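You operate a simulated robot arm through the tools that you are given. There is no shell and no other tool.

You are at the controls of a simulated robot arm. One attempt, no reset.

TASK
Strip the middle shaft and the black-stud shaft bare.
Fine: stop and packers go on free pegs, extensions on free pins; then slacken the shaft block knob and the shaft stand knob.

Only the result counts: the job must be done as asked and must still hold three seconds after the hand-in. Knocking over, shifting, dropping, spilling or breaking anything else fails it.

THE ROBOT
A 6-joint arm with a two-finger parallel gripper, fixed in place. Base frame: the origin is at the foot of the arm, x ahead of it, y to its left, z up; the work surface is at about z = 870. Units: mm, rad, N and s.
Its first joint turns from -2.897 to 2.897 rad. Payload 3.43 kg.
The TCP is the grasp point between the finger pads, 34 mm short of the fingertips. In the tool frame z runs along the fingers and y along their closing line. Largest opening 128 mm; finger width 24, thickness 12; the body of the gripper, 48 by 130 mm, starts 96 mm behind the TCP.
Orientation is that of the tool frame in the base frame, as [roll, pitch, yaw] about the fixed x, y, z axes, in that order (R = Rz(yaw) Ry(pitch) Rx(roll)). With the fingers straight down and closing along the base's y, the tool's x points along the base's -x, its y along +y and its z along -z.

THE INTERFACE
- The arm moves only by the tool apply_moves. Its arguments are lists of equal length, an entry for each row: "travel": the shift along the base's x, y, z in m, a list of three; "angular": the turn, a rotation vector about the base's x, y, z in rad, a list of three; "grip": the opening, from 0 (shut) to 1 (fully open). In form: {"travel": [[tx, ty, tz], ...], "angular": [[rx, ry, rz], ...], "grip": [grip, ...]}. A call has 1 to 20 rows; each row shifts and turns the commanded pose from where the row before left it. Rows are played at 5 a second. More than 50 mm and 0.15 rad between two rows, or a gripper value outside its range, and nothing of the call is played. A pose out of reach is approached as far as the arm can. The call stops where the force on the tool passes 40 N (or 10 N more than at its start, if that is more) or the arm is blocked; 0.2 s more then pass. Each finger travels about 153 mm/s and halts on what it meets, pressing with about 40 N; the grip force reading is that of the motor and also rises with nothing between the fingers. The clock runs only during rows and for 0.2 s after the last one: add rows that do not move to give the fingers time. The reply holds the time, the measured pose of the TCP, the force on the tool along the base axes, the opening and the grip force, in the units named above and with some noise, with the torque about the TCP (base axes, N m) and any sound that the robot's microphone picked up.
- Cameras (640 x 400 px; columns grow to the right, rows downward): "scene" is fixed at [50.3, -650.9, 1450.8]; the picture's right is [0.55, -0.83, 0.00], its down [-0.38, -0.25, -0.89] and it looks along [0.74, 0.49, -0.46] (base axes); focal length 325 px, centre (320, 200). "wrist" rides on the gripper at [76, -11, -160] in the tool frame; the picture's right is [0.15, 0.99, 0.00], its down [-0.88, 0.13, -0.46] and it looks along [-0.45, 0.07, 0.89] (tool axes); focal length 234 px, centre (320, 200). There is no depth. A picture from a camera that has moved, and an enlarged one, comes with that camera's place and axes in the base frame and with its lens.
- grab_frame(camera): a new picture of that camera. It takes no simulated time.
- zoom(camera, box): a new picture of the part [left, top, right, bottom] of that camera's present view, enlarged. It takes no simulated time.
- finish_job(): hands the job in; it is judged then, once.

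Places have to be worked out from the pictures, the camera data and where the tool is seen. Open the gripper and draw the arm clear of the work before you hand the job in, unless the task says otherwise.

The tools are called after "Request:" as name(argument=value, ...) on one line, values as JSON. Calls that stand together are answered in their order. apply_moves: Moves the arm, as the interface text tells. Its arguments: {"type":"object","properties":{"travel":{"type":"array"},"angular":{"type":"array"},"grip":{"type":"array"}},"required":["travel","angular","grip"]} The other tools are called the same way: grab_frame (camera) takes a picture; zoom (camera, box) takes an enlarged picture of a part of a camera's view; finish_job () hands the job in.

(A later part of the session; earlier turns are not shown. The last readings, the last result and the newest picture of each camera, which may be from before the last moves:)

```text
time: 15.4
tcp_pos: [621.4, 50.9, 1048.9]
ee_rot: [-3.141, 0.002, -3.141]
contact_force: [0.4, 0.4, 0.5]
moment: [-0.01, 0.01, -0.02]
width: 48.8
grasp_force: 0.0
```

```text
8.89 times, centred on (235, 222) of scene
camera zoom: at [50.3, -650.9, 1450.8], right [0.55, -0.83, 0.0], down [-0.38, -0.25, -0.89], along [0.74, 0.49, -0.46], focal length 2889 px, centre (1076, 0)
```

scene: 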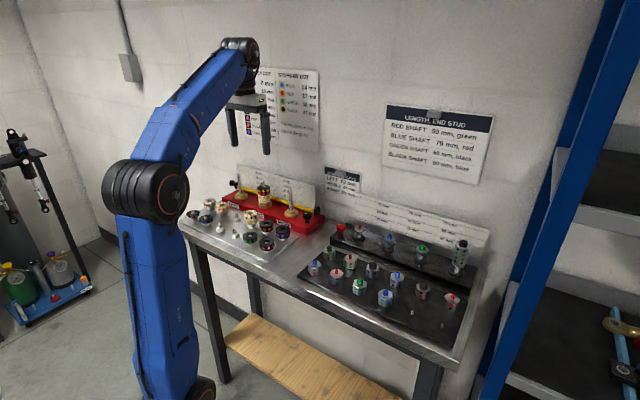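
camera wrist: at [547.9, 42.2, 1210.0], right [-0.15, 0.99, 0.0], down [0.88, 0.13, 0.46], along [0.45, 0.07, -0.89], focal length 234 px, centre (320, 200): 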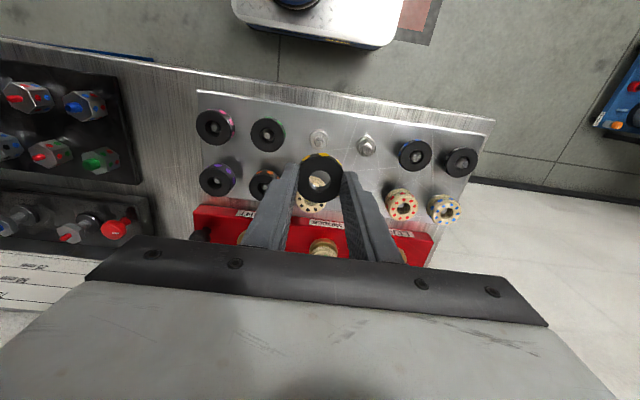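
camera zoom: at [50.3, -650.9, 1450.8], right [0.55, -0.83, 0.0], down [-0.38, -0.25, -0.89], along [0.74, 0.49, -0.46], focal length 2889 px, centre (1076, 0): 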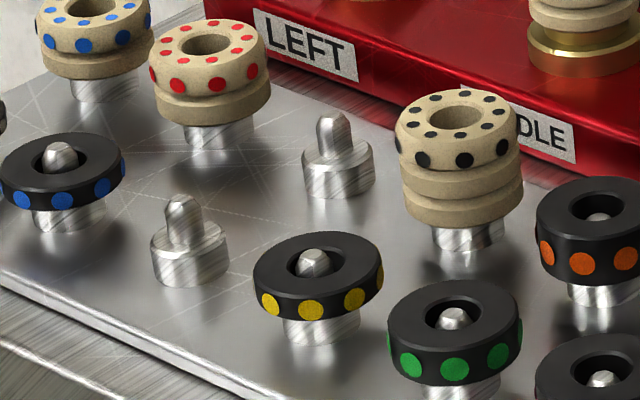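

Yellow is seated on peg A. I return over the middle shaft and lower for the red packer, aiming for fingertips near z≈946 (TCP ≈980).

Request:
apply_moves(travel=[[0.0358, 0.0068, 0], [0.0358, 0.0068, 0], [0.0358, 0.0068, 0], [0.0358, 0.0068, 0], [0.0359, 0.0068, 0], [0, 0, -0.02], [0, 0, -0.025], [0, 0, -0.02], [0, 0, -0.0045], [0, 0, 0]], angular=[[0, 0, 0], [0, 0, 0], [0, 0, 0], [0, 0, 0], [0, 0, 0], [0, 0, 0], [0, 0, 0], [0, 0, 0], [0, 0, 0], [0, 0, 0]], grip=[0.5, 0.5, 0.5, 0.5, 0.5, 0.5, 0.5, 0.5, 0.5, 0.5])

Request:
zoom(camera="scene", box=[240, 170, 288, 212])

Request:
zoom(camera="wrist", box=[240, 120, 400, 220])

```text
time: 17.6
tcp_pos: [801.7, 85.2, 978.2]
ee_rot: [-3.14, 0.002, -3.14]
contact_force: [-0.6, 0.3, -0.6]
moment: [-0.02, -0.04, 0.04]
width: 64.2
grasp_force: 0.1
```

```text
9.52 times, centred on (264, 191) of scene
camera zoom: at [50.3, -650.9, 1450.8], right [0.55, -0.83, 0.0], down [-0.38, -0.25, -0.89], along [0.74, 0.49, -0.46], focal length 3095 px, centre (853, 286)
```

zoom: 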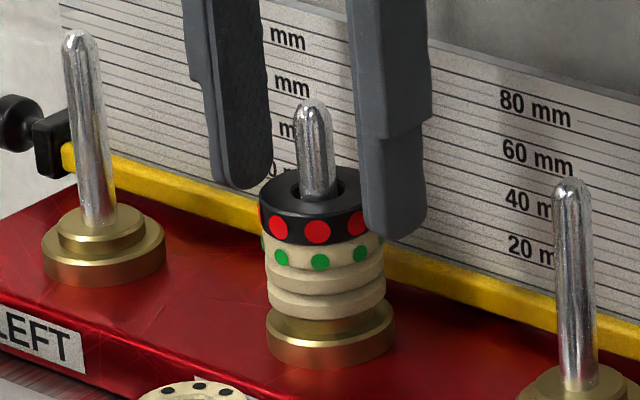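

```text
4.00 times, centred on (320, 170) of wrist
camera zoom: at [726.9, 74.1, 1139.9], right [-0.15, 0.99, 0.0], down [0.88, 0.13, 0.46], along [0.45, 0.07, -0.89], focal length 937 px, centre (320, 320)
```

zoom: 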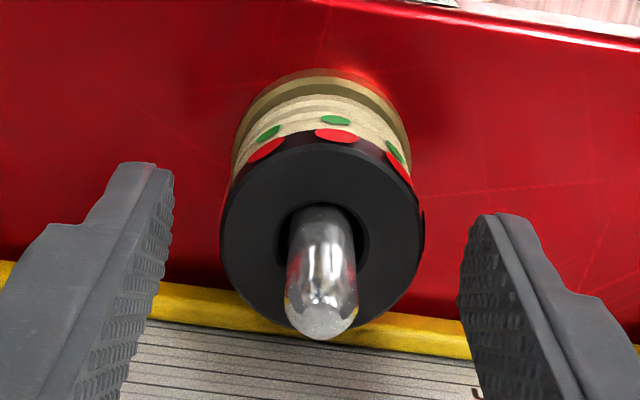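

The fingertips are about 3 mm above the red/stop seam. I close on the red packer and lift a little.

Request:
apply_moves(travel=[[0, 0, 0], [0, 0, 0], [0, 0, 0], [0, 0, 0.005], [0, 0, 0.005], [0, 0, 0.005]], angular=[[0, 0, 0], [0, 0, 0], [0, 0, 0], [0, 0, 0], [0, 0, 0], [0, 0, 0]], grip=[0.3, 0.15, 0.15, 0.15, 0.15, 0.15])

Request:
zoom(camera="scene", box=[240, 170, 288, 212])

```text
time: 19.0
tcp_pos: [802.8, 85.1, 993.3]
ee_rot: [3.141, 0.001, -3.141]
contact_force: [-1.2, -1.1, -0.2]
moment: [-0.03, 0.03, 0.01]
width: 36.8
grasp_force: 39.9
```

```text
9.52 times, centred on (264, 191) of scene
camera zoom: at [50.3, -650.9, 1450.8], right [0.55, -0.83, 0.0], down [-0.38, -0.25, -0.89], along [0.74, 0.49, -0.46], focal length 3095 px, centre (853, 286)
```

zoom: 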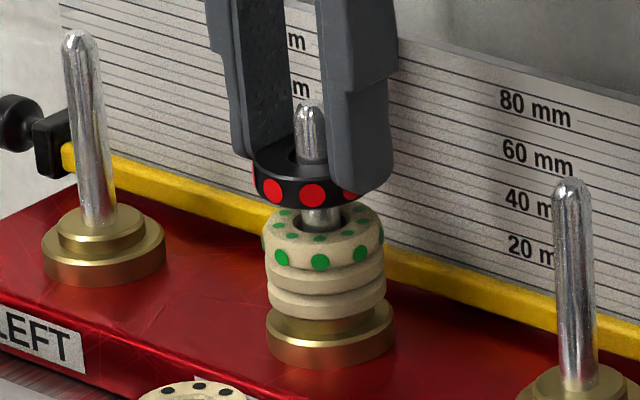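

Only red lifted. I raise it and carry it over peg B (623.5, 120), stopping just above the pin.

Request:
apply_moves(travel=[[0, 0, 0.025], [0, 0, 0.03], [-0.0357, 0.0069, 0], [-0.0357, 0.0069, 0], [-0.0357, 0.0069, 0], [-0.0357, 0.0069, 0], [-0.0357, 0.0069, 0], [0, 0, -0.03], [0, 0, -0.03], [0, 0, -0.03], [0, 0, -0.015], [0, 0, 0]], angular=[[0, 0, 0], [0, 0, 0], [0, 0, 0], [0, 0, 0], [0, 0, 0], [0, 0, 0], [0, 0, 0], [0, 0, 0], [0, 0, 0], [0, 0, 0], [0, 0, 0], [0, 0, 0]], grip=[0.15, 0.15, 0.15, 0.15, 0.15, 0.15, 0.15, 0.15, 0.15, 0.15, 0.15, 0.15])

Request:
zoom(camera="wrist", box=[260, 120, 380, 220])

Request:
zoom(camera="scene", box=[200, 195, 250, 240])

```text
time: 21.6
tcp_pos: [623.9, 120.8, 942.9]
ee_rot: [3.141, 0.001, -3.14]
contact_force: [0.7, 0.3, 0.5]
moment: [-0.01, 0.01, -0.01]
width: 36.6
grasp_force: 39.8
```

```text
4.00 times, centred on (320, 170) of wrist
camera zoom: at [548.1, 109.9, 1102.6], right [-0.15, 0.99, 0.0], down [0.88, 0.13, 0.46], along [0.45, 0.07, -0.89], focal length 937 px, centre (320, 320)
```

zoom: 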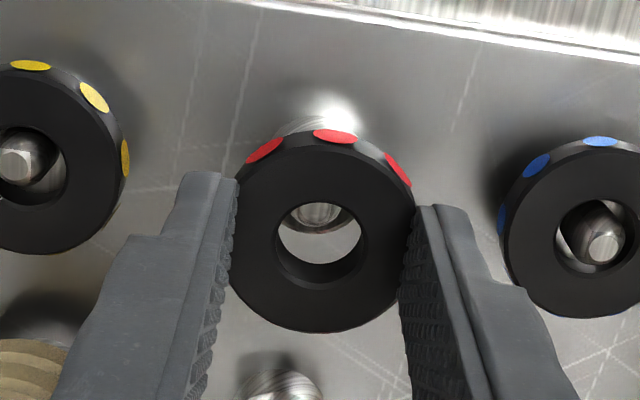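

```text
8.89 times, centred on (225, 218) of scene
camera zoom: at [50.3, -650.9, 1450.8], right [0.55, -0.83, 0.0], down [-0.38, -0.25, -0.89], along [0.74, 0.49, -0.46], focal length 2889 px, centre (1164, 44)
```

zoom: 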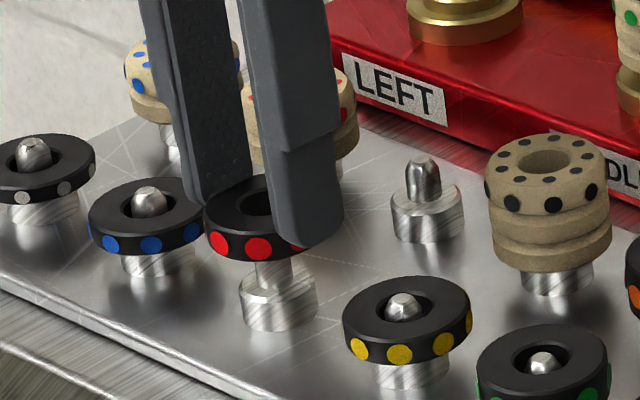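

The pin is visible inside the bore and well centred. I lower onto the shoulder, release, and lift off.

Request:
apply_moves(travel=[[-0.0003, 0.0003, -0.006], [0, 0, -0.006], [0, 0, -0.006], [0, 0, -0.0025], [0, 0, 0]], angular=[[0, 0, 0], [0, 0, 0], [0, 0, 0], [0, 0, 0], [0, 0, 0]], grip=[0.15, 0.15, 0.15, 0.15, 0.15])

Request:
zoom(camera="scene", box=[200, 195, 250, 240])

```text
time: 22.8
tcp_pos: [623.7, 121.0, 923.0]
ee_rot: [3.141, 0.001, 3.142]
contact_force: [1.5, -0.7, 8.5]
moment: [-0.12, -0.01, 0.01]
width: 36.5
grasp_force: 39.9
```

```text
8.89 times, centred on (225, 218) of scene
camera zoom: at [50.3, -650.9, 1450.8], right [0.55, -0.83, 0.0], down [-0.38, -0.25, -0.89], along [0.74, 0.49, -0.46], focal length 2889 px, centre (1164, 44)
```

zoom: 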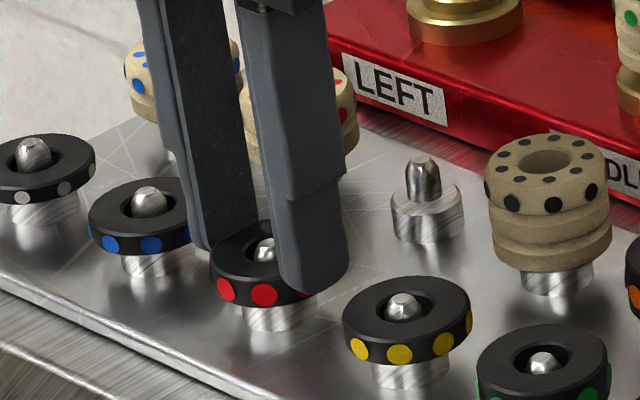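

Red is seated on peg B with light contact. I open slightly, lift, and go back over the middle shaft for the stop, staying above the shaft tip.

Request:
apply_moves(travel=[[0, 0, 0.0005], [0, 0, 0], [0, 0, 0], [0, 0, 0.02], [0, 0, 0.03], [0, 0, 0.04], [0, 0, 0.037], [0.0357, -0.007, 0], [0.0357, -0.007, 0], [0.0357, -0.007, 0], [0.0357, -0.007, 0], [0.036, -0.0068, 0], [0, 0, 0]], angular=[[0, 0, 0], [0, 0, 0], [0, 0, 0], [0, 0, 0], [0, 0, 0], [0, 0, 0], [0, 0, 0], [0, 0, 0], [0, 0, 0], [0, 0, 0], [0, 0, 0], [0, 0, 0], [0, 0, 0]], grip=[0.3, 0.38, 0.38, 0.38, 0.38, 0.38, 0.38, 0.5, 0.5, 0.5, 0.5, 0.5, 0.5])

Request:
zoom(camera="scene", box=[190, 170, 290, 245])

```text
time: 25.6
tcp_pos: [802.3, 86.1, 1053.4]
ee_rot: [3.141, 0.0, 3.141]
contact_force: [-0.5, 0.1, -0.1]
moment: [0.02, -0.01, -0.04]
width: 64.0
grasp_force: 0.0
```

```text
5.33 times, centred on (240, 208) of scene
camera zoom: at [50.3, -650.9, 1450.8], right [0.55, -0.83, 0.0], down [-0.38, -0.25, -0.89], along [0.74, 0.49, -0.46], focal length 1733 px, centre (747, 160)
```

zoom: 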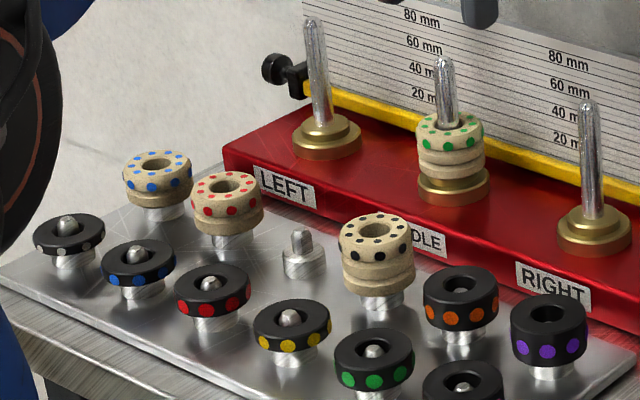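

Both packers are seated. I lower around the stop (fingertips to z≈917) and close on it, then lift a little to check.

Request:
apply_moves(travel=[[0, 0, -0.03], [0, 0, -0.03], [0, 0, -0.03], [0, 0, -0.011], [0, 0, 0], [0, 0, 0], [0, 0, 0], [0, 0, 0]], angular=[[0, 0, 0], [0, 0, 0], [0, 0, 0], [0, 0, 0], [0, 0, 0], [0, 0, 0], [0, 0, 0], [0, 0, 0]], grip=[0.5, 0.5, 0.5, 0.5, 0.5, 0.3, 0.15, 0.15])

Request:
zoom(camera="scene", box=[240, 170, 288, 212])

```text
time: 27.4
tcp_pos: [801.5, 85.9, 948.9]
ee_rot: [3.141, 0.002, 3.141]
contact_force: [-0.6, 0.0, -0.6]
moment: [0.0, -0.01, -0.01]
width: 36.6
grasp_force: 39.9
```

```text
9.52 times, centred on (264, 191) of scene
camera zoom: at [50.3, -650.9, 1450.8], right [0.55, -0.83, 0.0], down [-0.38, -0.25, -0.89], along [0.74, 0.49, -0.46], focal length 3095 px, centre (853, 286)
```

zoom: 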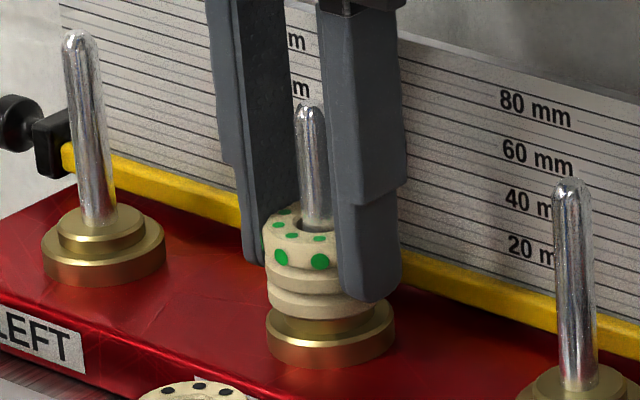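

The stop is gripped at its full diameter. I lift it off the shaft and carry it over the remaining peg C (697, 119.8).

Request:
apply_moves(travel=[[0, 0, 0.005], [0, 0, 0.01], [0, 0, 0.03], [0, 0, 0.03], [0, 0, 0.03], [-0.035, 0.0114, 0], [-0.035, 0.0114, 0], [-0.035, 0.0115, 0], [0, 0, 0], [0, 0, -0.03], [0, 0, -0.03], [0, 0, -0.03], [0, 0, -0.015], [0, 0, 0]], angular=[[0, 0, 0], [0, 0, 0], [0, 0, 0], [0, 0, 0], [0, 0, 0], [0, 0, 0], [0, 0, 0], [0, 0, 0], [0, 0, 0], [0, 0, 0], [0, 0, 0], [0, 0, 0], [0, 0, 0], [0, 0, 0]], grip=[0.15, 0.15, 0.15, 0.15, 0.15, 0.15, 0.15, 0.15, 0.15, 0.15, 0.15, 0.15, 0.15, 0.15])

Request:
zoom(camera="wrist", box=[260, 120, 380, 220])

Request:
zoom(camera="scene", box=[210, 185, 270, 240])

```text
time: 30.4
tcp_pos: [695.9, 119.2, 947.7]
ee_rot: [-3.141, 0.002, -3.141]
contact_force: [0.1, 0.5, 0.2]
moment: [0.01, 0.03, 0.01]
width: 36.6
grasp_force: 40.5
```

```text
4.00 times, centred on (320, 170) of wrist
camera zoom: at [621.2, 108.0, 1108.7], right [-0.15, 0.99, 0.0], down [0.88, 0.13, 0.46], along [0.45, 0.07, -0.89], focal length 937 px, centre (320, 320)
```

zoom: 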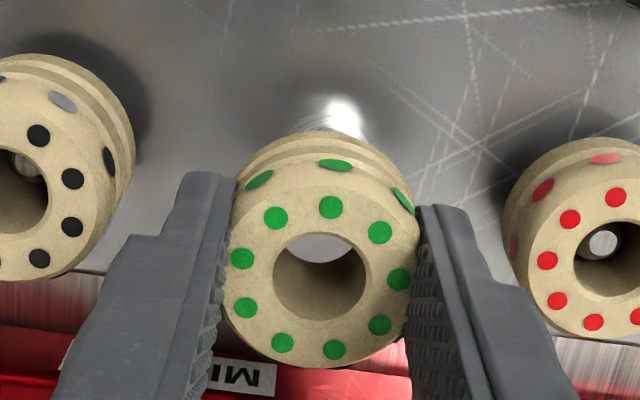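

```text
7.27 times, centred on (240, 212) of scene
camera zoom: at [50.3, -650.9, 1450.8], right [0.55, -0.83, 0.0], down [-0.38, -0.25, -0.89], along [0.74, 0.49, -0.46], focal length 2364 px, centre (902, 109)
```

zoom: 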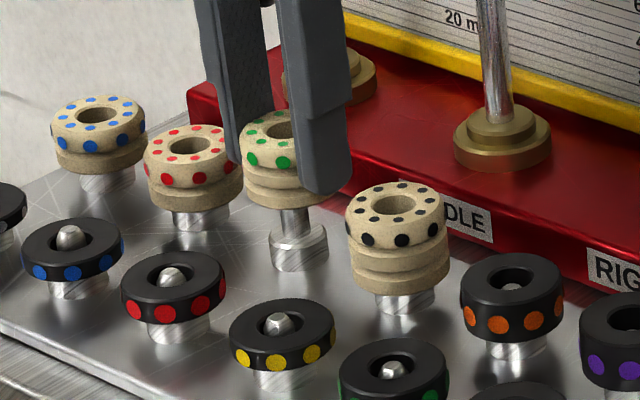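

The stop is aligned above peg C, with the peg directly below it in the scene view. I lower it slowly onto the peg.

Request:
apply_moves(travel=[[0, 0, -0.006], [0, 0, -0.006], [0, 0, -0.006], [0, 0, -0.004], [0, 0, -0.002], [0, 0, 0]], angular=[[0, 0, 0], [0, 0, 0], [0, 0, 0], [0, 0, 0], [0, 0, 0], [0, 0, 0]], grip=[0.15, 0.15, 0.15, 0.15, 0.15, 0.15])

Request:
zoom(camera="scene", box=[210, 185, 270, 240])

```text
time: 31.8
tcp_pos: [697.9, 119.2, 925.7]
ee_rot: [-3.14, 0.002, 3.14]
contact_force: [-0.5, 0.0, -0.7]
moment: [0.0, -0.01, 0.02]
width: 36.4
grasp_force: 40.5
```

```text
7.27 times, centred on (240, 212) of scene
camera zoom: at [50.3, -650.9, 1450.8], right [0.55, -0.83, 0.0], down [-0.38, -0.25, -0.89], along [0.74, 0.49, -0.46], focal length 2364 px, centre (902, 109)
```

zoom: 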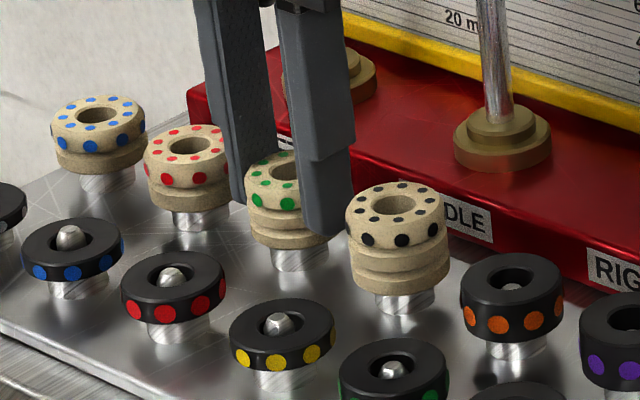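

There is no contact yet, so I lower another couple of millimetres until the shoulder is felt.

Request:
apply_moves(travel=[[0, 0, -0.001], [0, 0, -0.001], [0, 0, 0]], angular=[[0, 0, 0], [0, 0, 0], [0, 0, 0]], grip=[0.15, 0.15, 0.15])

```text
time: 32.6
tcp_pos: [696.6, 119.5, 926.1]
ee_rot: [3.141, 0.003, 3.141]
contact_force: [3.2, 1.5, 27.4]
moment: [0.04, 0.0, -0.03]
width: 36.6
grasp_force: 40.1
```

Contact is felt at 27 N, so the stop is on the shoulder. I relax by 1 mm, open slightly, and lift away.

Request:
apply_moves(travel=[[0, 0, 0.001], [0, 0, 0], [0, 0, 0], [0, 0, 0], [0, 0, 0.02], [0, 0, 0.03], [0, 0, 0.04], [0, 0, 0.04]], angular=[[0, 0, 0], [0, 0, 0], [0, 0, 0], [0, 0, 0], [0, 0, 0], [0, 0, 0], [0, 0, 0], [0, 0, 0]], grip=[0.15, 0.3, 0.38, 0.38, 0.38, 0.38, 0.38, 0.38])

Request:
zoom(camera="scene", box=[190, 170, 290, 245])

Request:
grab_frame(camera="wrist")

```text
time: 34.4
tcp_pos: [696.1, 118.7, 1054.7]
ee_rot: [-3.141, 0.002, 3.141]
contact_force: [0.7, 0.9, 0.4]
moment: [-0.03, 0.0, -0.01]
width: 48.7
grasp_force: 0.1
```

```text
5.33 times, centred on (240, 208) of scene
camera zoom: at [50.3, -650.9, 1450.8], right [0.55, -0.83, 0.0], down [-0.38, -0.25, -0.89], along [0.74, 0.49, -0.46], focal length 1733 px, centre (747, 160)
```

zoom: 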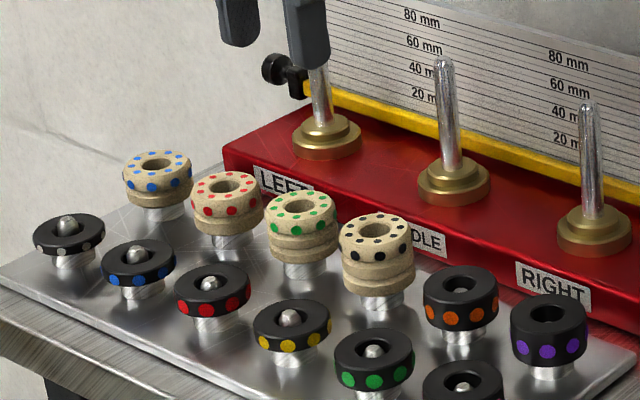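

```text
taken
camera wrist: at [621.0, 108.6, 1215.2], right [-0.15, 0.99, 0.0], down [0.88, 0.13, 0.46], along [0.45, 0.07, -0.89], focal length 234 px, centre (320, 200)
```

wrist: 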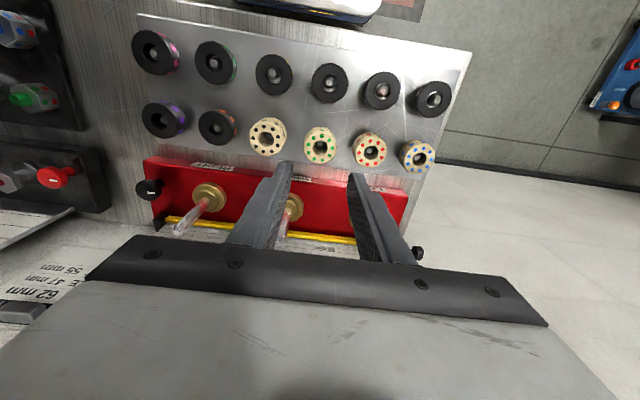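

All three pegs are filled and the middle shaft is bare. Now I travel at a safe height toward the black-stud shaft, which I estimate near (795, −580), and stop short of it to look.

Request:
apply_moves(travel=[[0.002, -0.02, 0.02], [0.003, -0.046, 0.01], [0.003, -0.046, 0], [0.003, -0.046, 0], [0.003, -0.046, 0], [0.003, -0.046, 0], [0.003, -0.046, 0], [0.003, -0.046, 0], [0.003, -0.046, 0], [0.003, -0.046, 0], [0.003, -0.046, 0], [0.003, -0.046, 0], [0.003, -0.046, 0], [0.003, -0.046, 0], [0, 0, 0]], angular=[[0, 0, 0], [0, 0, 0], [0, 0, 0], [0, 0, 0], [0, 0, 0], [0, 0, 0], [0, 0, 0], [0, 0, 0], [0, 0, 0], [0, 0, 0], [0, 0, 0], [0, 0, 0], [0, 0, 0], [0, 0, 0], [0, 0, 0]], grip=[0.5, 0.8, 1, 1, 1, 1, 1, 1, 1, 1, 1, 1, 1, 1, 1])

Request:
grab_frame(camera="wrist")

Request:
grab_frame(camera="scene")

```text
time: 37.6
tcp_pos: [736.4, -500.7, 1086.6]
ee_rot: [-3.14, 0.003, -3.14]
contact_force: [0.1, 0.8, -0.3]
moment: [0.02, -0.03, 0.01]
width: 127.8
grasp_force: 0.1
```

```text
taken
camera wrist: at [660.8, -510.4, 1246.2], right [-0.15, 0.99, 0.0], down [0.88, 0.13, 0.46], along [0.45, 0.07, -0.89], focal length 234 px, centre (320, 200)
```

wrist: 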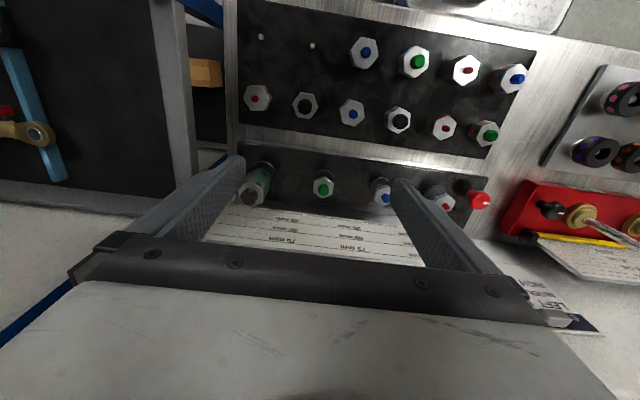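

```text
taken
```

scene: 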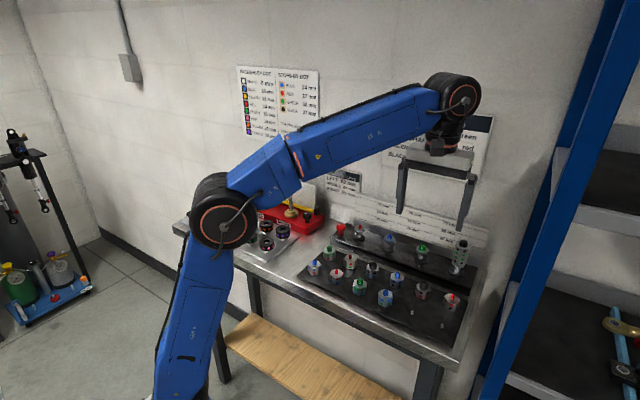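

Request:
zoom(camera="wrist", box=[235, 135, 345, 215])

Request:
zoom(camera="wrist", box=[235, 20, 345, 120])

Request:
zoom(camera="scene", box=[435, 232, 485, 282])

Request:
zoom(camera="scene", box=[395, 280, 465, 330])

Request:
zoom(camera="wrist", box=[440, 160, 600, 250])

```text
5.00 times, centred on (290, 175) of wrist
camera zoom: at [660.8, -510.4, 1246.2], right [-0.15, 0.99, 0.0], down [0.88, 0.13, 0.46], along [0.45, 0.07, -0.89], focal length 1171 px, centre (470, 325)
```

zoom: 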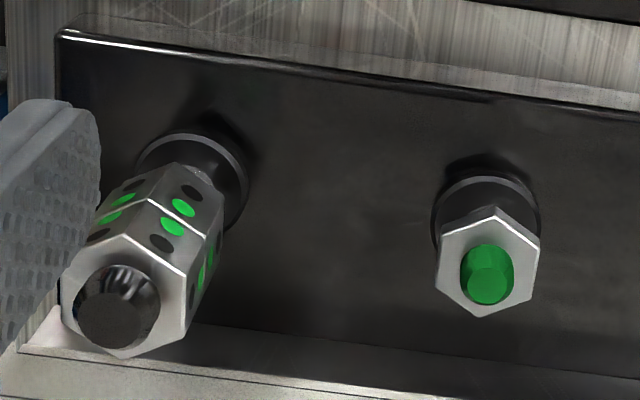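

```text
4.00 times, centred on (290, 70) of wrist
camera zoom: at [660.8, -510.4, 1246.2], right [-0.15, 0.99, 0.0], down [0.88, 0.13, 0.46], along [0.45, 0.07, -0.89], focal length 937 px, centre (440, 720)
```

zoom: 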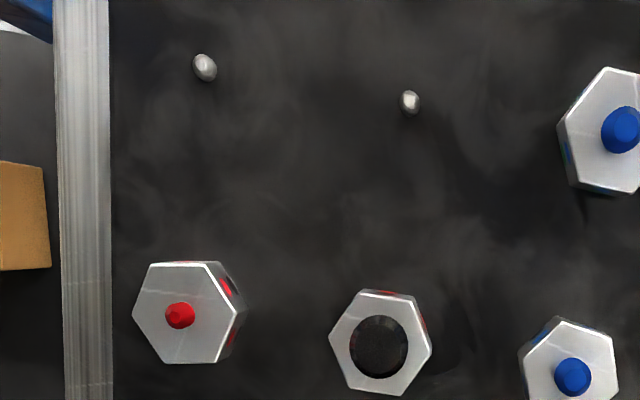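

```text
8.00 times, centred on (460, 257) of scene
camera zoom: at [50.3, -650.9, 1450.8], right [0.55, -0.83, 0.0], down [-0.38, -0.25, -0.89], along [0.74, 0.49, -0.46], focal length 2600 px, centre (-800, -256)
```

zoom: 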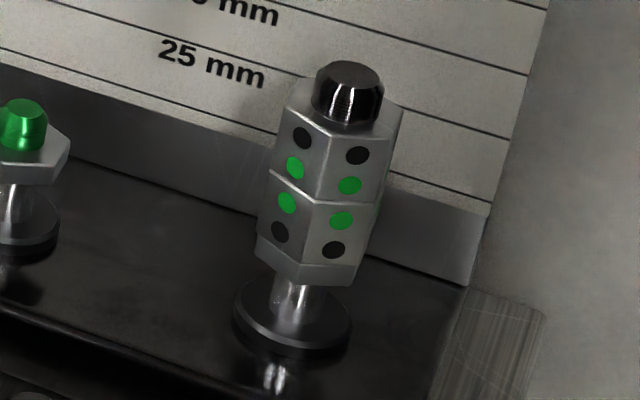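

```text
8.00 times, centred on (430, 305) of scene
camera zoom: at [50.3, -650.9, 1450.8], right [0.55, -0.83, 0.0], down [-0.38, -0.25, -0.89], along [0.74, 0.49, -0.46], focal length 2600 px, centre (-560, -640)
```

zoom: 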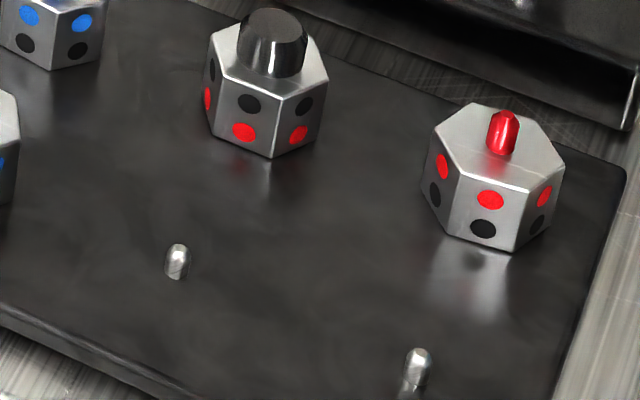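

```text
4.00 times, centred on (520, 205) of wrist
camera zoom: at [660.8, -510.4, 1246.2], right [-0.15, 0.99, 0.0], down [0.88, 0.13, 0.46], along [0.45, 0.07, -0.89], focal length 937 px, centre (-480, 180)
```

zoom: 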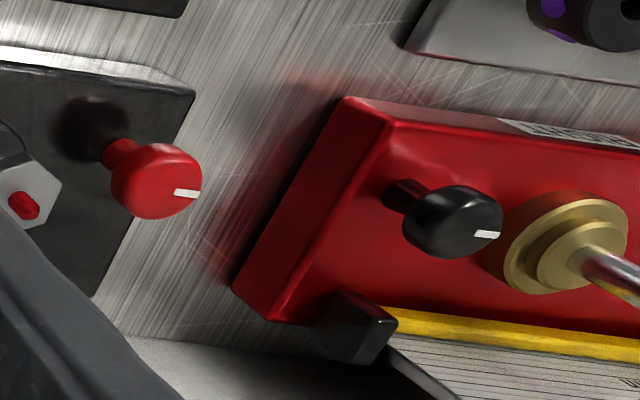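

Triangulation from both cameras puts the black-stud top at (802, −579, 990) and the free pins at (622.5, −593.5) and (622.3, −526), with tops at z≈881. I zoom in further to find the extension seams and tray surface height.

Request:
zoom(camera="scene", box=[445, 236, 477, 276])

Request:
zoom(camera="scene", box=[405, 300, 435, 325])

Request:
zoom(camera="scene", box=[330, 225, 370, 255])

```text
10.00 times, centred on (461, 256) of scene
camera zoom: at [50.3, -650.9, 1450.8], right [0.55, -0.83, 0.0], down [-0.38, -0.25, -0.89], along [0.74, 0.49, -0.46], focal length 3250 px, centre (-1090, -360)
```

zoom: 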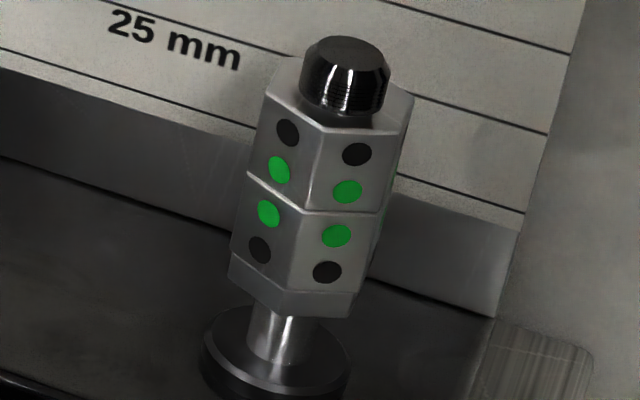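

```text
16.00 times, centred on (420, 312) of scene
camera zoom: at [50.3, -650.9, 1450.8], right [0.55, -0.83, 0.0], down [-0.38, -0.25, -0.89], along [0.74, 0.49, -0.46], focal length 5200 px, centre (-1280, -1600)
```

zoom: 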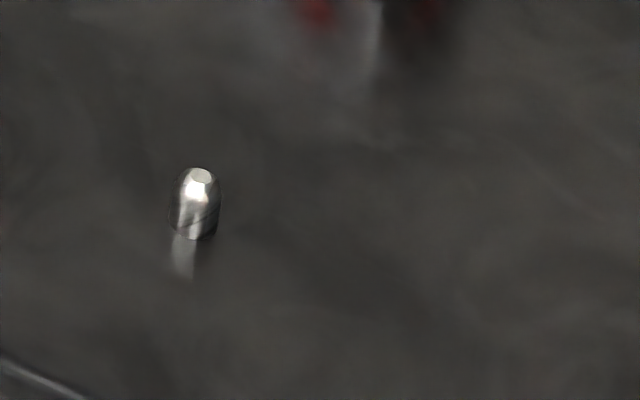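

```text
13.33 times, centred on (350, 240) of scene
camera zoom: at [50.3, -650.9, 1450.8], right [0.55, -0.83, 0.0], down [-0.38, -0.25, -0.89], along [0.74, 0.49, -0.46], focal length 4333 px, centre (-80, -333)
```

zoom: 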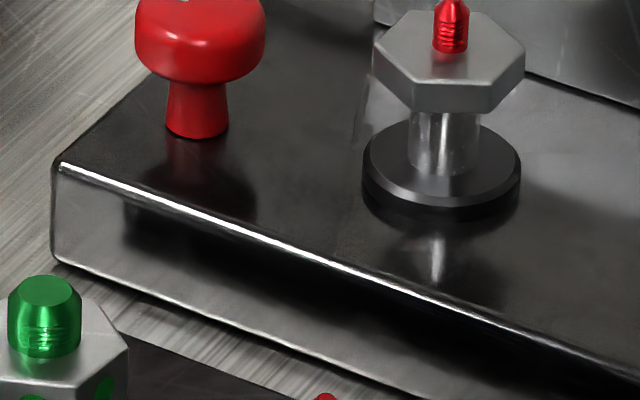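

The studs show thread rings, so the extensions are probably screwed on and need unscrewing counter-clockwise. The shaft is at radius ≈989 mm, right at the reach limit, so I move above it pointing straight down to test reach.

Request:
apply_moves(travel=[[0.0217, -0.0265, 0], [0.0217, -0.0265, 0], [0.0217, -0.0265, 0], [0, 0, 0]], angular=[[0, 0, 0], [0, 0, 0], [0, 0, 0], [0, 0, 0]], grip=[0.55, 0.5, 0.5, 0.5])

Request:
zoom(camera="wrist", box=[240, 100, 400, 200])

Request:
grab_frame(camera="scene")

```text
time: 38.6
tcp_pos: [799.3, -575.8, 1082.0]
ee_rot: [-3.138, 0.004, -3.141]
contact_force: [-0.5, 1.5, 0.3]
moment: [0.04, 0.01, 0.0]
width: 63.9
grasp_force: 0.2
out of reach, approached as far as the arm can: row 3
```

```text
4.00 times, centred on (320, 150) of wrist
camera zoom: at [723.4, -587.2, 1242.0], right [-0.15, 0.99, 0.0], down [0.88, 0.13, 0.46], along [0.45, 0.06, -0.89], focal length 937 px, centre (320, 400)
```

zoom: 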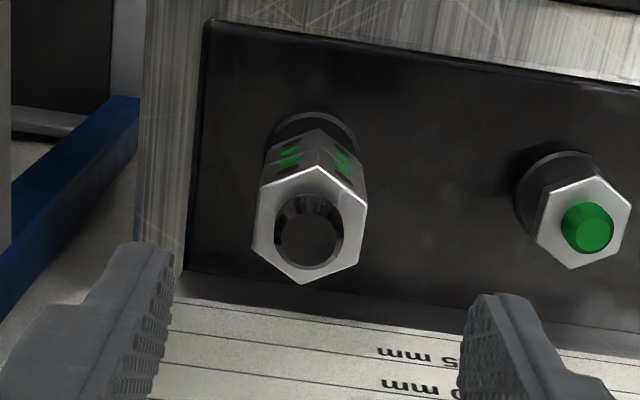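

```text
taken
```

scene: 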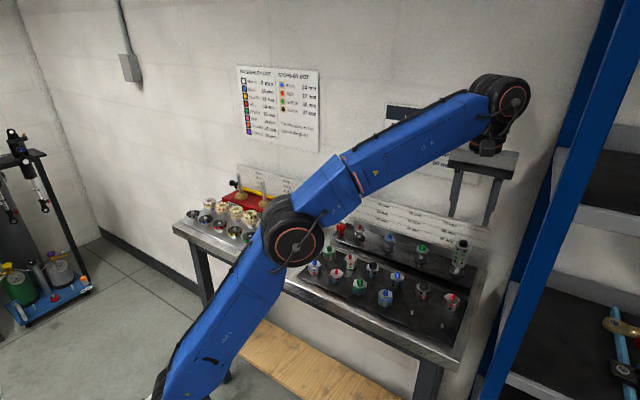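

Straight-down reach falls only about 4 mm short at this height, and lower should reach farther. I lower to z≈1032, with fingertips still above the stud, and then shift outward to the shaft axis.

Request:
apply_moves(travel=[[0, 0, -0.025], [0, 0, -0.025], [0.0025, -0.0028, 0], [0, 0, 0]], angular=[[0, 0, 0], [0, 0, 0], [0, 0, 0], [0, 0, 0]], grip=[0.5, 0.5, 0.5, 0.5])

Request:
zoom(camera="wrist", box=[240, 100, 400, 200])

Request:
zoom(camera="scene", box=[430, 170, 510, 280])

```text
time: 39.6
tcp_pos: [802.3, -577.3, 1031.7]
ee_rot: [-3.141, 0.003, -3.141]
contact_force: [-0.5, 0.9, 0.0]
moment: [0.0, 0.02, 0.01]
width: 63.8
grasp_force: 0.0
```

```text
4.00 times, centred on (320, 150) of wrist
camera zoom: at [726.9, -588.2, 1191.4], right [-0.15, 0.99, 0.0], down [0.88, 0.13, 0.46], along [0.45, 0.07, -0.89], focal length 937 px, centre (320, 400)
```

zoom: 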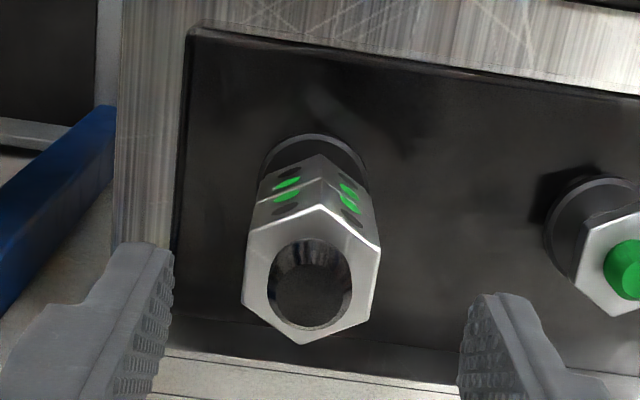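

```text
3.64 times, centred on (470, 225) of scene
camera zoom: at [50.3, -650.9, 1450.8], right [0.55, -0.83, 0.0], down [-0.38, -0.25, -0.89], along [0.74, 0.49, -0.46], focal length 1182 px, centre (-226, 109)
```

zoom: 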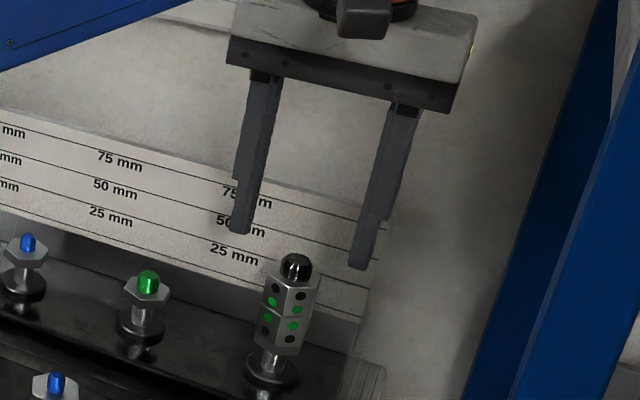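

Straight-down reach works at this height. The hex flats face ±y (turned about +3°), with the upper extension at z≈954–979 and the lower at 929–954. Before gripping I correct the position to the axis and wind the wrist clockwise by 120°, so that one grip gives a long counter-clockwise turn.

Request:
apply_moves(travel=[[-0.0008, -0.002, 0], [0, 0, 0], [0, 0, 0], [0, 0, 0], [0, 0, 0], [0, 0, 0], [0, 0, 0], [0, 0, 0], [0, 0, 0], [0, 0, 0], [0, 0, 0], [0, 0, 0], [0, 0, 0], [0, 0, 0], [0, 0, 0], [0, 0, 0]], angular=[[0, 0, 0], [0, 0, -0.146], [0, 0, -0.146], [0, 0, -0.146], [0, 0, -0.146], [0, 0, -0.146], [0, 0, -0.146], [0, 0, -0.146], [0, 0, -0.146], [0, 0, -0.146], [0, 0, -0.146], [0, 0, -0.146], [0, 0, -0.146], [0, 0, -0.146], [0, 0, -0.146], [0, 0, 0]], grip=[0.45, 0.45, 0.45, 0.45, 0.45, 0.45, 0.45, 0.45, 0.45, 0.45, 0.45, 0.45, 0.45, 0.45, 0.45, 0.45])

Request:
grab_frame(camera="wrist")

Request:
grab_frame(camera="scene")

```text
time: 43.0
tcp_pos: [801.9, -581.1, 1031.7]
ee_rot: [3.141, 0.002, 1.094]
contact_force: [-1.2, 0.2, -0.4]
moment: [-0.02, 0.03, -0.03]
width: 57.5
grasp_force: 0.0
```

```text
taken
camera wrist: at [827.6, -507.8, 1191.1], right [0.95, -0.32, 0.0], down [-0.29, -0.84, 0.46], along [-0.15, -0.43, -0.89], focal length 234 px, centre (320, 200)
```

wrist: 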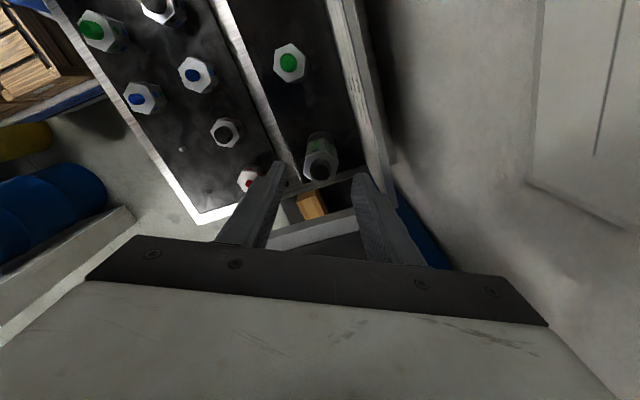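

```text
taken
```

scene: 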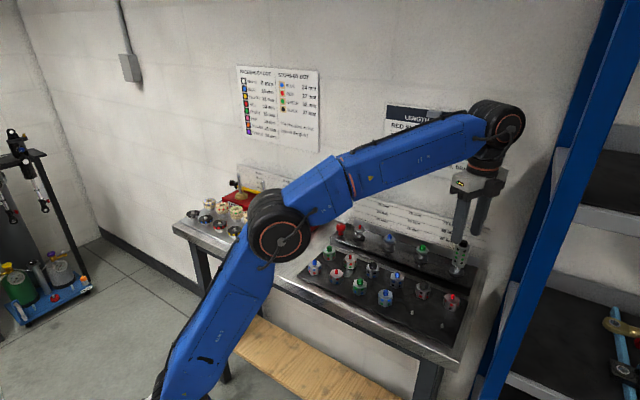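

The −2.04 rad turn succeeded. I zoom in to check the hex alignment with the fingers at this yaw.

Request:
zoom(camera="wrist", box=[240, 100, 400, 200])

Request:
zoom(camera="scene", box=[430, 190, 500, 280])

```text
4.00 times, centred on (320, 150) of wrist
camera zoom: at [827.6, -507.8, 1191.1], right [0.95, -0.32, 0.0], down [-0.29, -0.84, 0.46], along [-0.15, -0.43, -0.89], focal length 937 px, centre (320, 400)
```

zoom: 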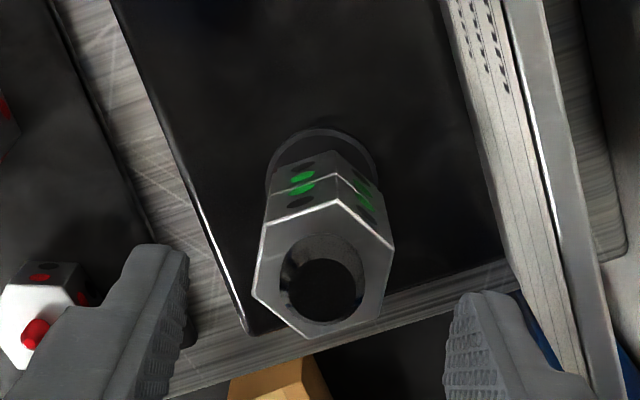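

```text
4.44 times, centred on (465, 235) of scene
camera zoom: at [50.3, -650.9, 1450.8], right [0.55, -0.83, 0.0], down [-0.38, -0.25, -0.89], along [0.74, 0.49, -0.46], focal length 1444 px, centre (-324, 44)
```

zoom: 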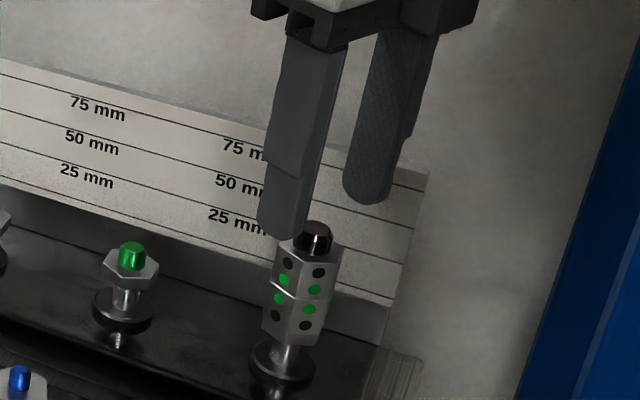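

The hex reads close to exactly aligned with vertices along x, so I trim the yaw by −0.05 rad, nudge slightly onto the axis, and lower to TCP z≈991. Then I close on the upper extension's flats.

Request:
apply_moves(travel=[[0.0005, 0.0003, 0], [0, 0, -0.015], [0, 0, -0.015], [0, 0, -0.0105], [0, 0, 0]], angular=[[0, 0, -0.05], [0, 0, 0], [0, 0, 0], [0, 0, 0], [0, 0, 0]], grip=[0.45, 0.45, 0.45, 0.45, 0.45])

Request:
zoom(camera="scene", box=[435, 215, 485, 280])

Request:
zoom(camera="wrist", box=[240, 120, 400, 220])

```text
time: 44.2
tcp_pos: [803.1, -579.8, 989.0]
ee_rot: [3.141, 0.001, 1.045]
contact_force: [-0.1, -0.2, -0.1]
moment: [0.02, 0.0, -0.01]
width: 57.5
grasp_force: 0.0
```

```text
6.15 times, centred on (460, 248) of scene
camera zoom: at [50.3, -650.9, 1450.8], right [0.55, -0.83, 0.0], down [-0.38, -0.25, -0.89], along [0.74, 0.49, -0.46], focal length 2000 px, centre (-542, -92)
```

zoom: 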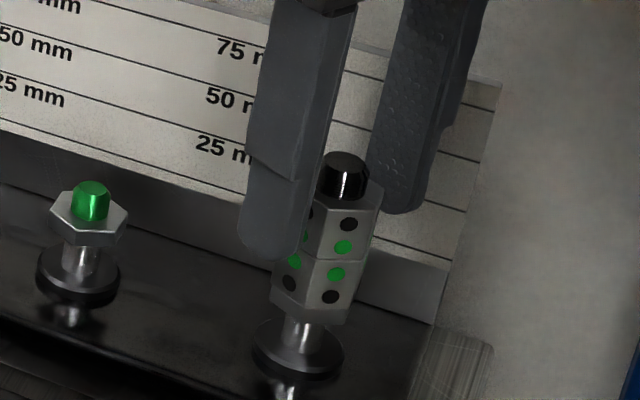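

```text
4.00 times, centred on (320, 170) of wrist
camera zoom: at [831.7, -507.8, 1149.5], right [0.93, -0.37, 0.0], down [-0.33, -0.83, 0.46], along [-0.17, -0.42, -0.89], focal length 937 px, centre (320, 320)
```

zoom: 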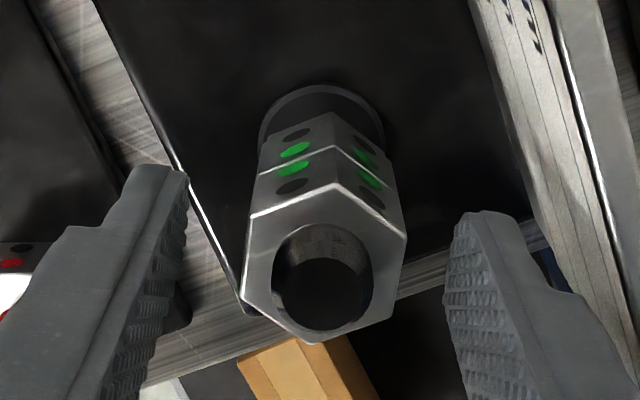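

The hex is aligned within about 1° and 1 mm. I apply a small centring nudge and close on the upper extension.

Request:
apply_moves(travel=[[0.0005, -0.0002, 0.0], [0, 0, 0], [0, 0, 0], [0, 0, 0]], angular=[[0, 0, 0], [0, 0, 0], [0, 0, 0], [0, 0, 0]], grip=[0.35, 0.2, 0.12, 0.12])

Request:
zoom(camera="scene", box=[435, 215, 485, 280])

Request:
zoom(camera="wrist", box=[240, 120, 400, 220])

```text
time: 45.2
tcp_pos: [802.1, -580.6, 989.0]
ee_rot: [3.141, 0.002, 1.046]
contact_force: [0.8, 0.0, -0.4]
moment: [-0.04, -0.03, -0.01]
width: 31.4
grasp_force: 39.7
```

```text
6.15 times, centred on (460, 248) of scene
camera zoom: at [50.3, -650.9, 1450.8], right [0.55, -0.83, 0.0], down [-0.38, -0.25, -0.89], along [0.74, 0.49, -0.46], focal length 2000 px, centre (-542, -92)
```

zoom: 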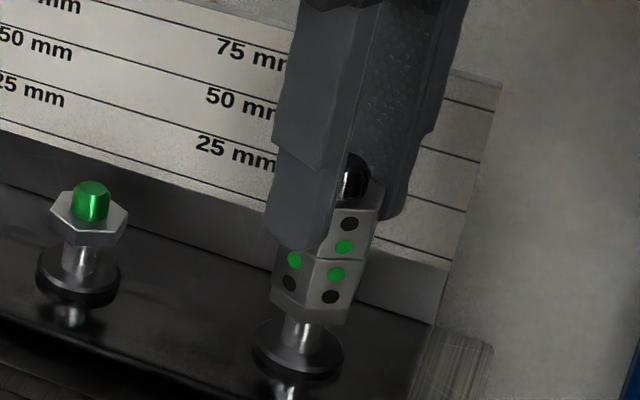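

```text
4.00 times, centred on (320, 170) of wrist
camera zoom: at [832.2, -508.5, 1150.1], right [0.93, -0.37, 0.0], down [-0.33, -0.83, 0.46], along [-0.17, -0.42, -0.89], focal length 937 px, centre (320, 320)
```

zoom: 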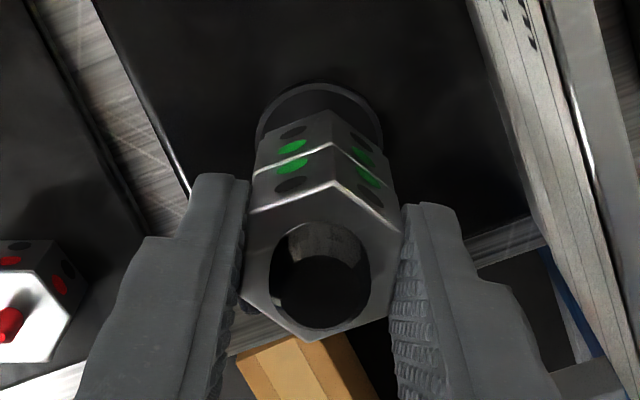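

It's gripped, but the fingertips may be within about 1 mm of the seam. I reopen slightly, raise 3.5 mm so that only the upper extension is held, and re-close.

Request:
apply_moves(travel=[[0, 0, 0], [0, 0, 0.0035], [0, 0, 0], [0, 0, 0], [0, 0, 0]], angular=[[0, 0, 0], [0, 0, 0], [0, 0, 0], [0, 0, 0], [0, 0, 0]], grip=[0.32, 0.32, 0.2, 0.12, 0.12])

Request:
zoom(camera="scene", box=[445, 236, 477, 276])

```text
time: 46.4
tcp_pos: [803.4, -580.1, 993.2]
ee_rot: [3.141, 0.002, 1.043]
contact_force: [0.2, 0.5, -0.2]
moment: [0.01, -0.01, 0.0]
width: 31.4
grasp_force: 39.9
```

```text
10.00 times, centred on (461, 256) of scene
camera zoom: at [50.3, -650.9, 1450.8], right [0.55, -0.83, 0.0], down [-0.38, -0.25, -0.89], along [0.74, 0.49, -0.46], focal length 3250 px, centre (-1090, -360)
```

zoom: 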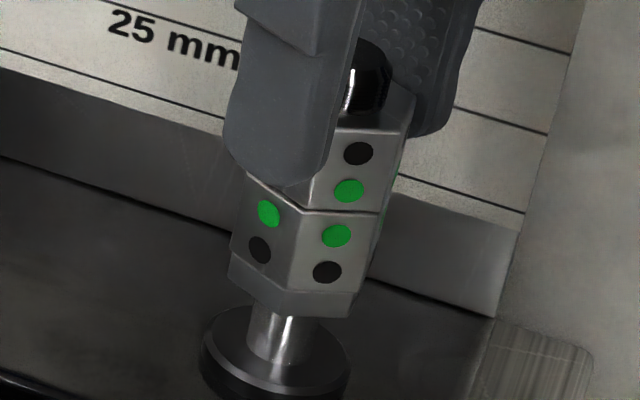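

Now only the upper extension is held. I turn counter-clockwise by 0.3 rad and watch the torque and force.

Request:
apply_moves(travel=[[0, 0, 0], [0, 0, 0], [0, 0, 0], [0, 0, 0]], angular=[[0, 0, 0.1], [0, 0, 0.1], [0, 0, 0.1], [0, 0, 0]], grip=[0.12, 0.12, 0.12, 0.12])

Request:
zoom(camera="scene", box=[445, 236, 477, 276])

```text
time: 47.4
tcp_pos: [802.3, -581.1, 991.9]
ee_rot: [-3.141, 0.001, 1.346]
contact_force: [0.8, 0.5, 4.3]
moment: [0.01, -0.04, 0.03]
width: 31.7
grasp_force: 39.8
```

```text
10.00 times, centred on (461, 256) of scene
camera zoom: at [50.3, -650.9, 1450.8], right [0.55, -0.83, 0.0], down [-0.38, -0.25, -0.89], along [0.74, 0.49, -0.46], focal length 3250 px, centre (-1090, -360)
```

zoom: 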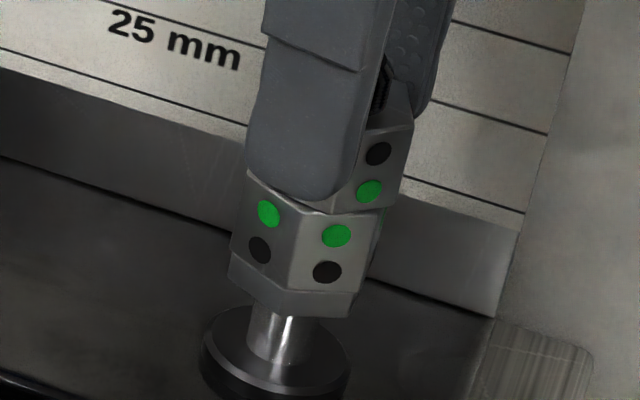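

The upper extension turned by itself, and the upward force rose to 4 N, so it is climbing a thread. I continue counter-clockwise with a small matching lift and watch the force to find the pitch.

Request:
apply_moves(travel=[[0, 0, 0.0002], [0, 0, 0.0001], [0, 0, 0.0001], [0, 0, 0.0001], [0, 0, 0.0001], [0, 0, 0]], angular=[[0, 0, 0.12], [0, 0, 0.12], [0, 0, 0.12], [0, 0, 0.12], [0, 0, 0.12], [0, 0, 0]], grip=[0.12, 0.12, 0.12, 0.12, 0.12, 0.12])

```text
time: 48.8
tcp_pos: [803.5, -580.9, 993.6]
ee_rot: [3.141, 0.002, 1.948]
contact_force: [-0.8, -0.2, -1.4]
moment: [0.01, -0.01, 0.02]
width: 31.4
grasp_force: 40.3
```

The force is near zero, so the rise is roughly 0.6 mm per 0.9 rad. I continue turning with proportional lift.

Request:
apply_moves(travel=[[0, 0, 5e-05], [0, 0, 8e-05], [0, 0, 8e-05], [0, 0, 8e-05], [0, 0, 8e-05], [0, 0, 8e-05], [0, 0, 0]], angular=[[0, 0, 0.12], [0, 0, 0.12], [0, 0, 0.12], [0, 0, 0.12], [0, 0, 0.12], [0, 0, 0.12], [0, 0, 0]], grip=[0.12, 0.12, 0.12, 0.12, 0.12, 0.12, 0.12])

Request:
zoom(camera="scene", box=[445, 236, 477, 276])

```text
time: 50.4
tcp_pos: [804.4, -580.0, 996.2]
ee_rot: [-3.141, 0.001, 2.669]
contact_force: [0.5, -0.7, -0.7]
moment: [0.01, 0.01, 0.01]
width: 31.3
grasp_force: 40.6
```

```text
10.00 times, centred on (461, 256) of scene
camera zoom: at [50.3, -650.9, 1450.8], right [0.55, -0.83, 0.0], down [-0.38, -0.25, -0.89], along [0.74, 0.49, -0.46], focal length 3250 px, centre (-1090, -360)
```

zoom: 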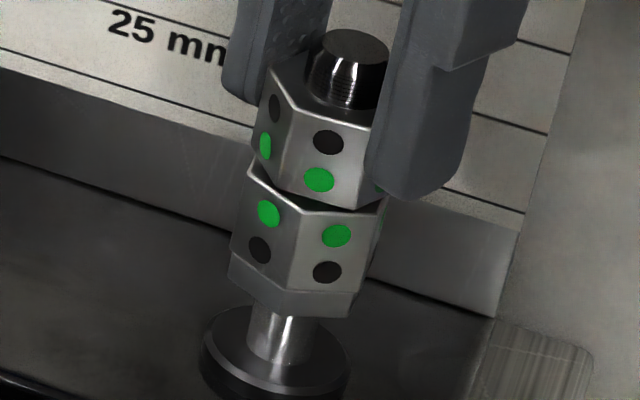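

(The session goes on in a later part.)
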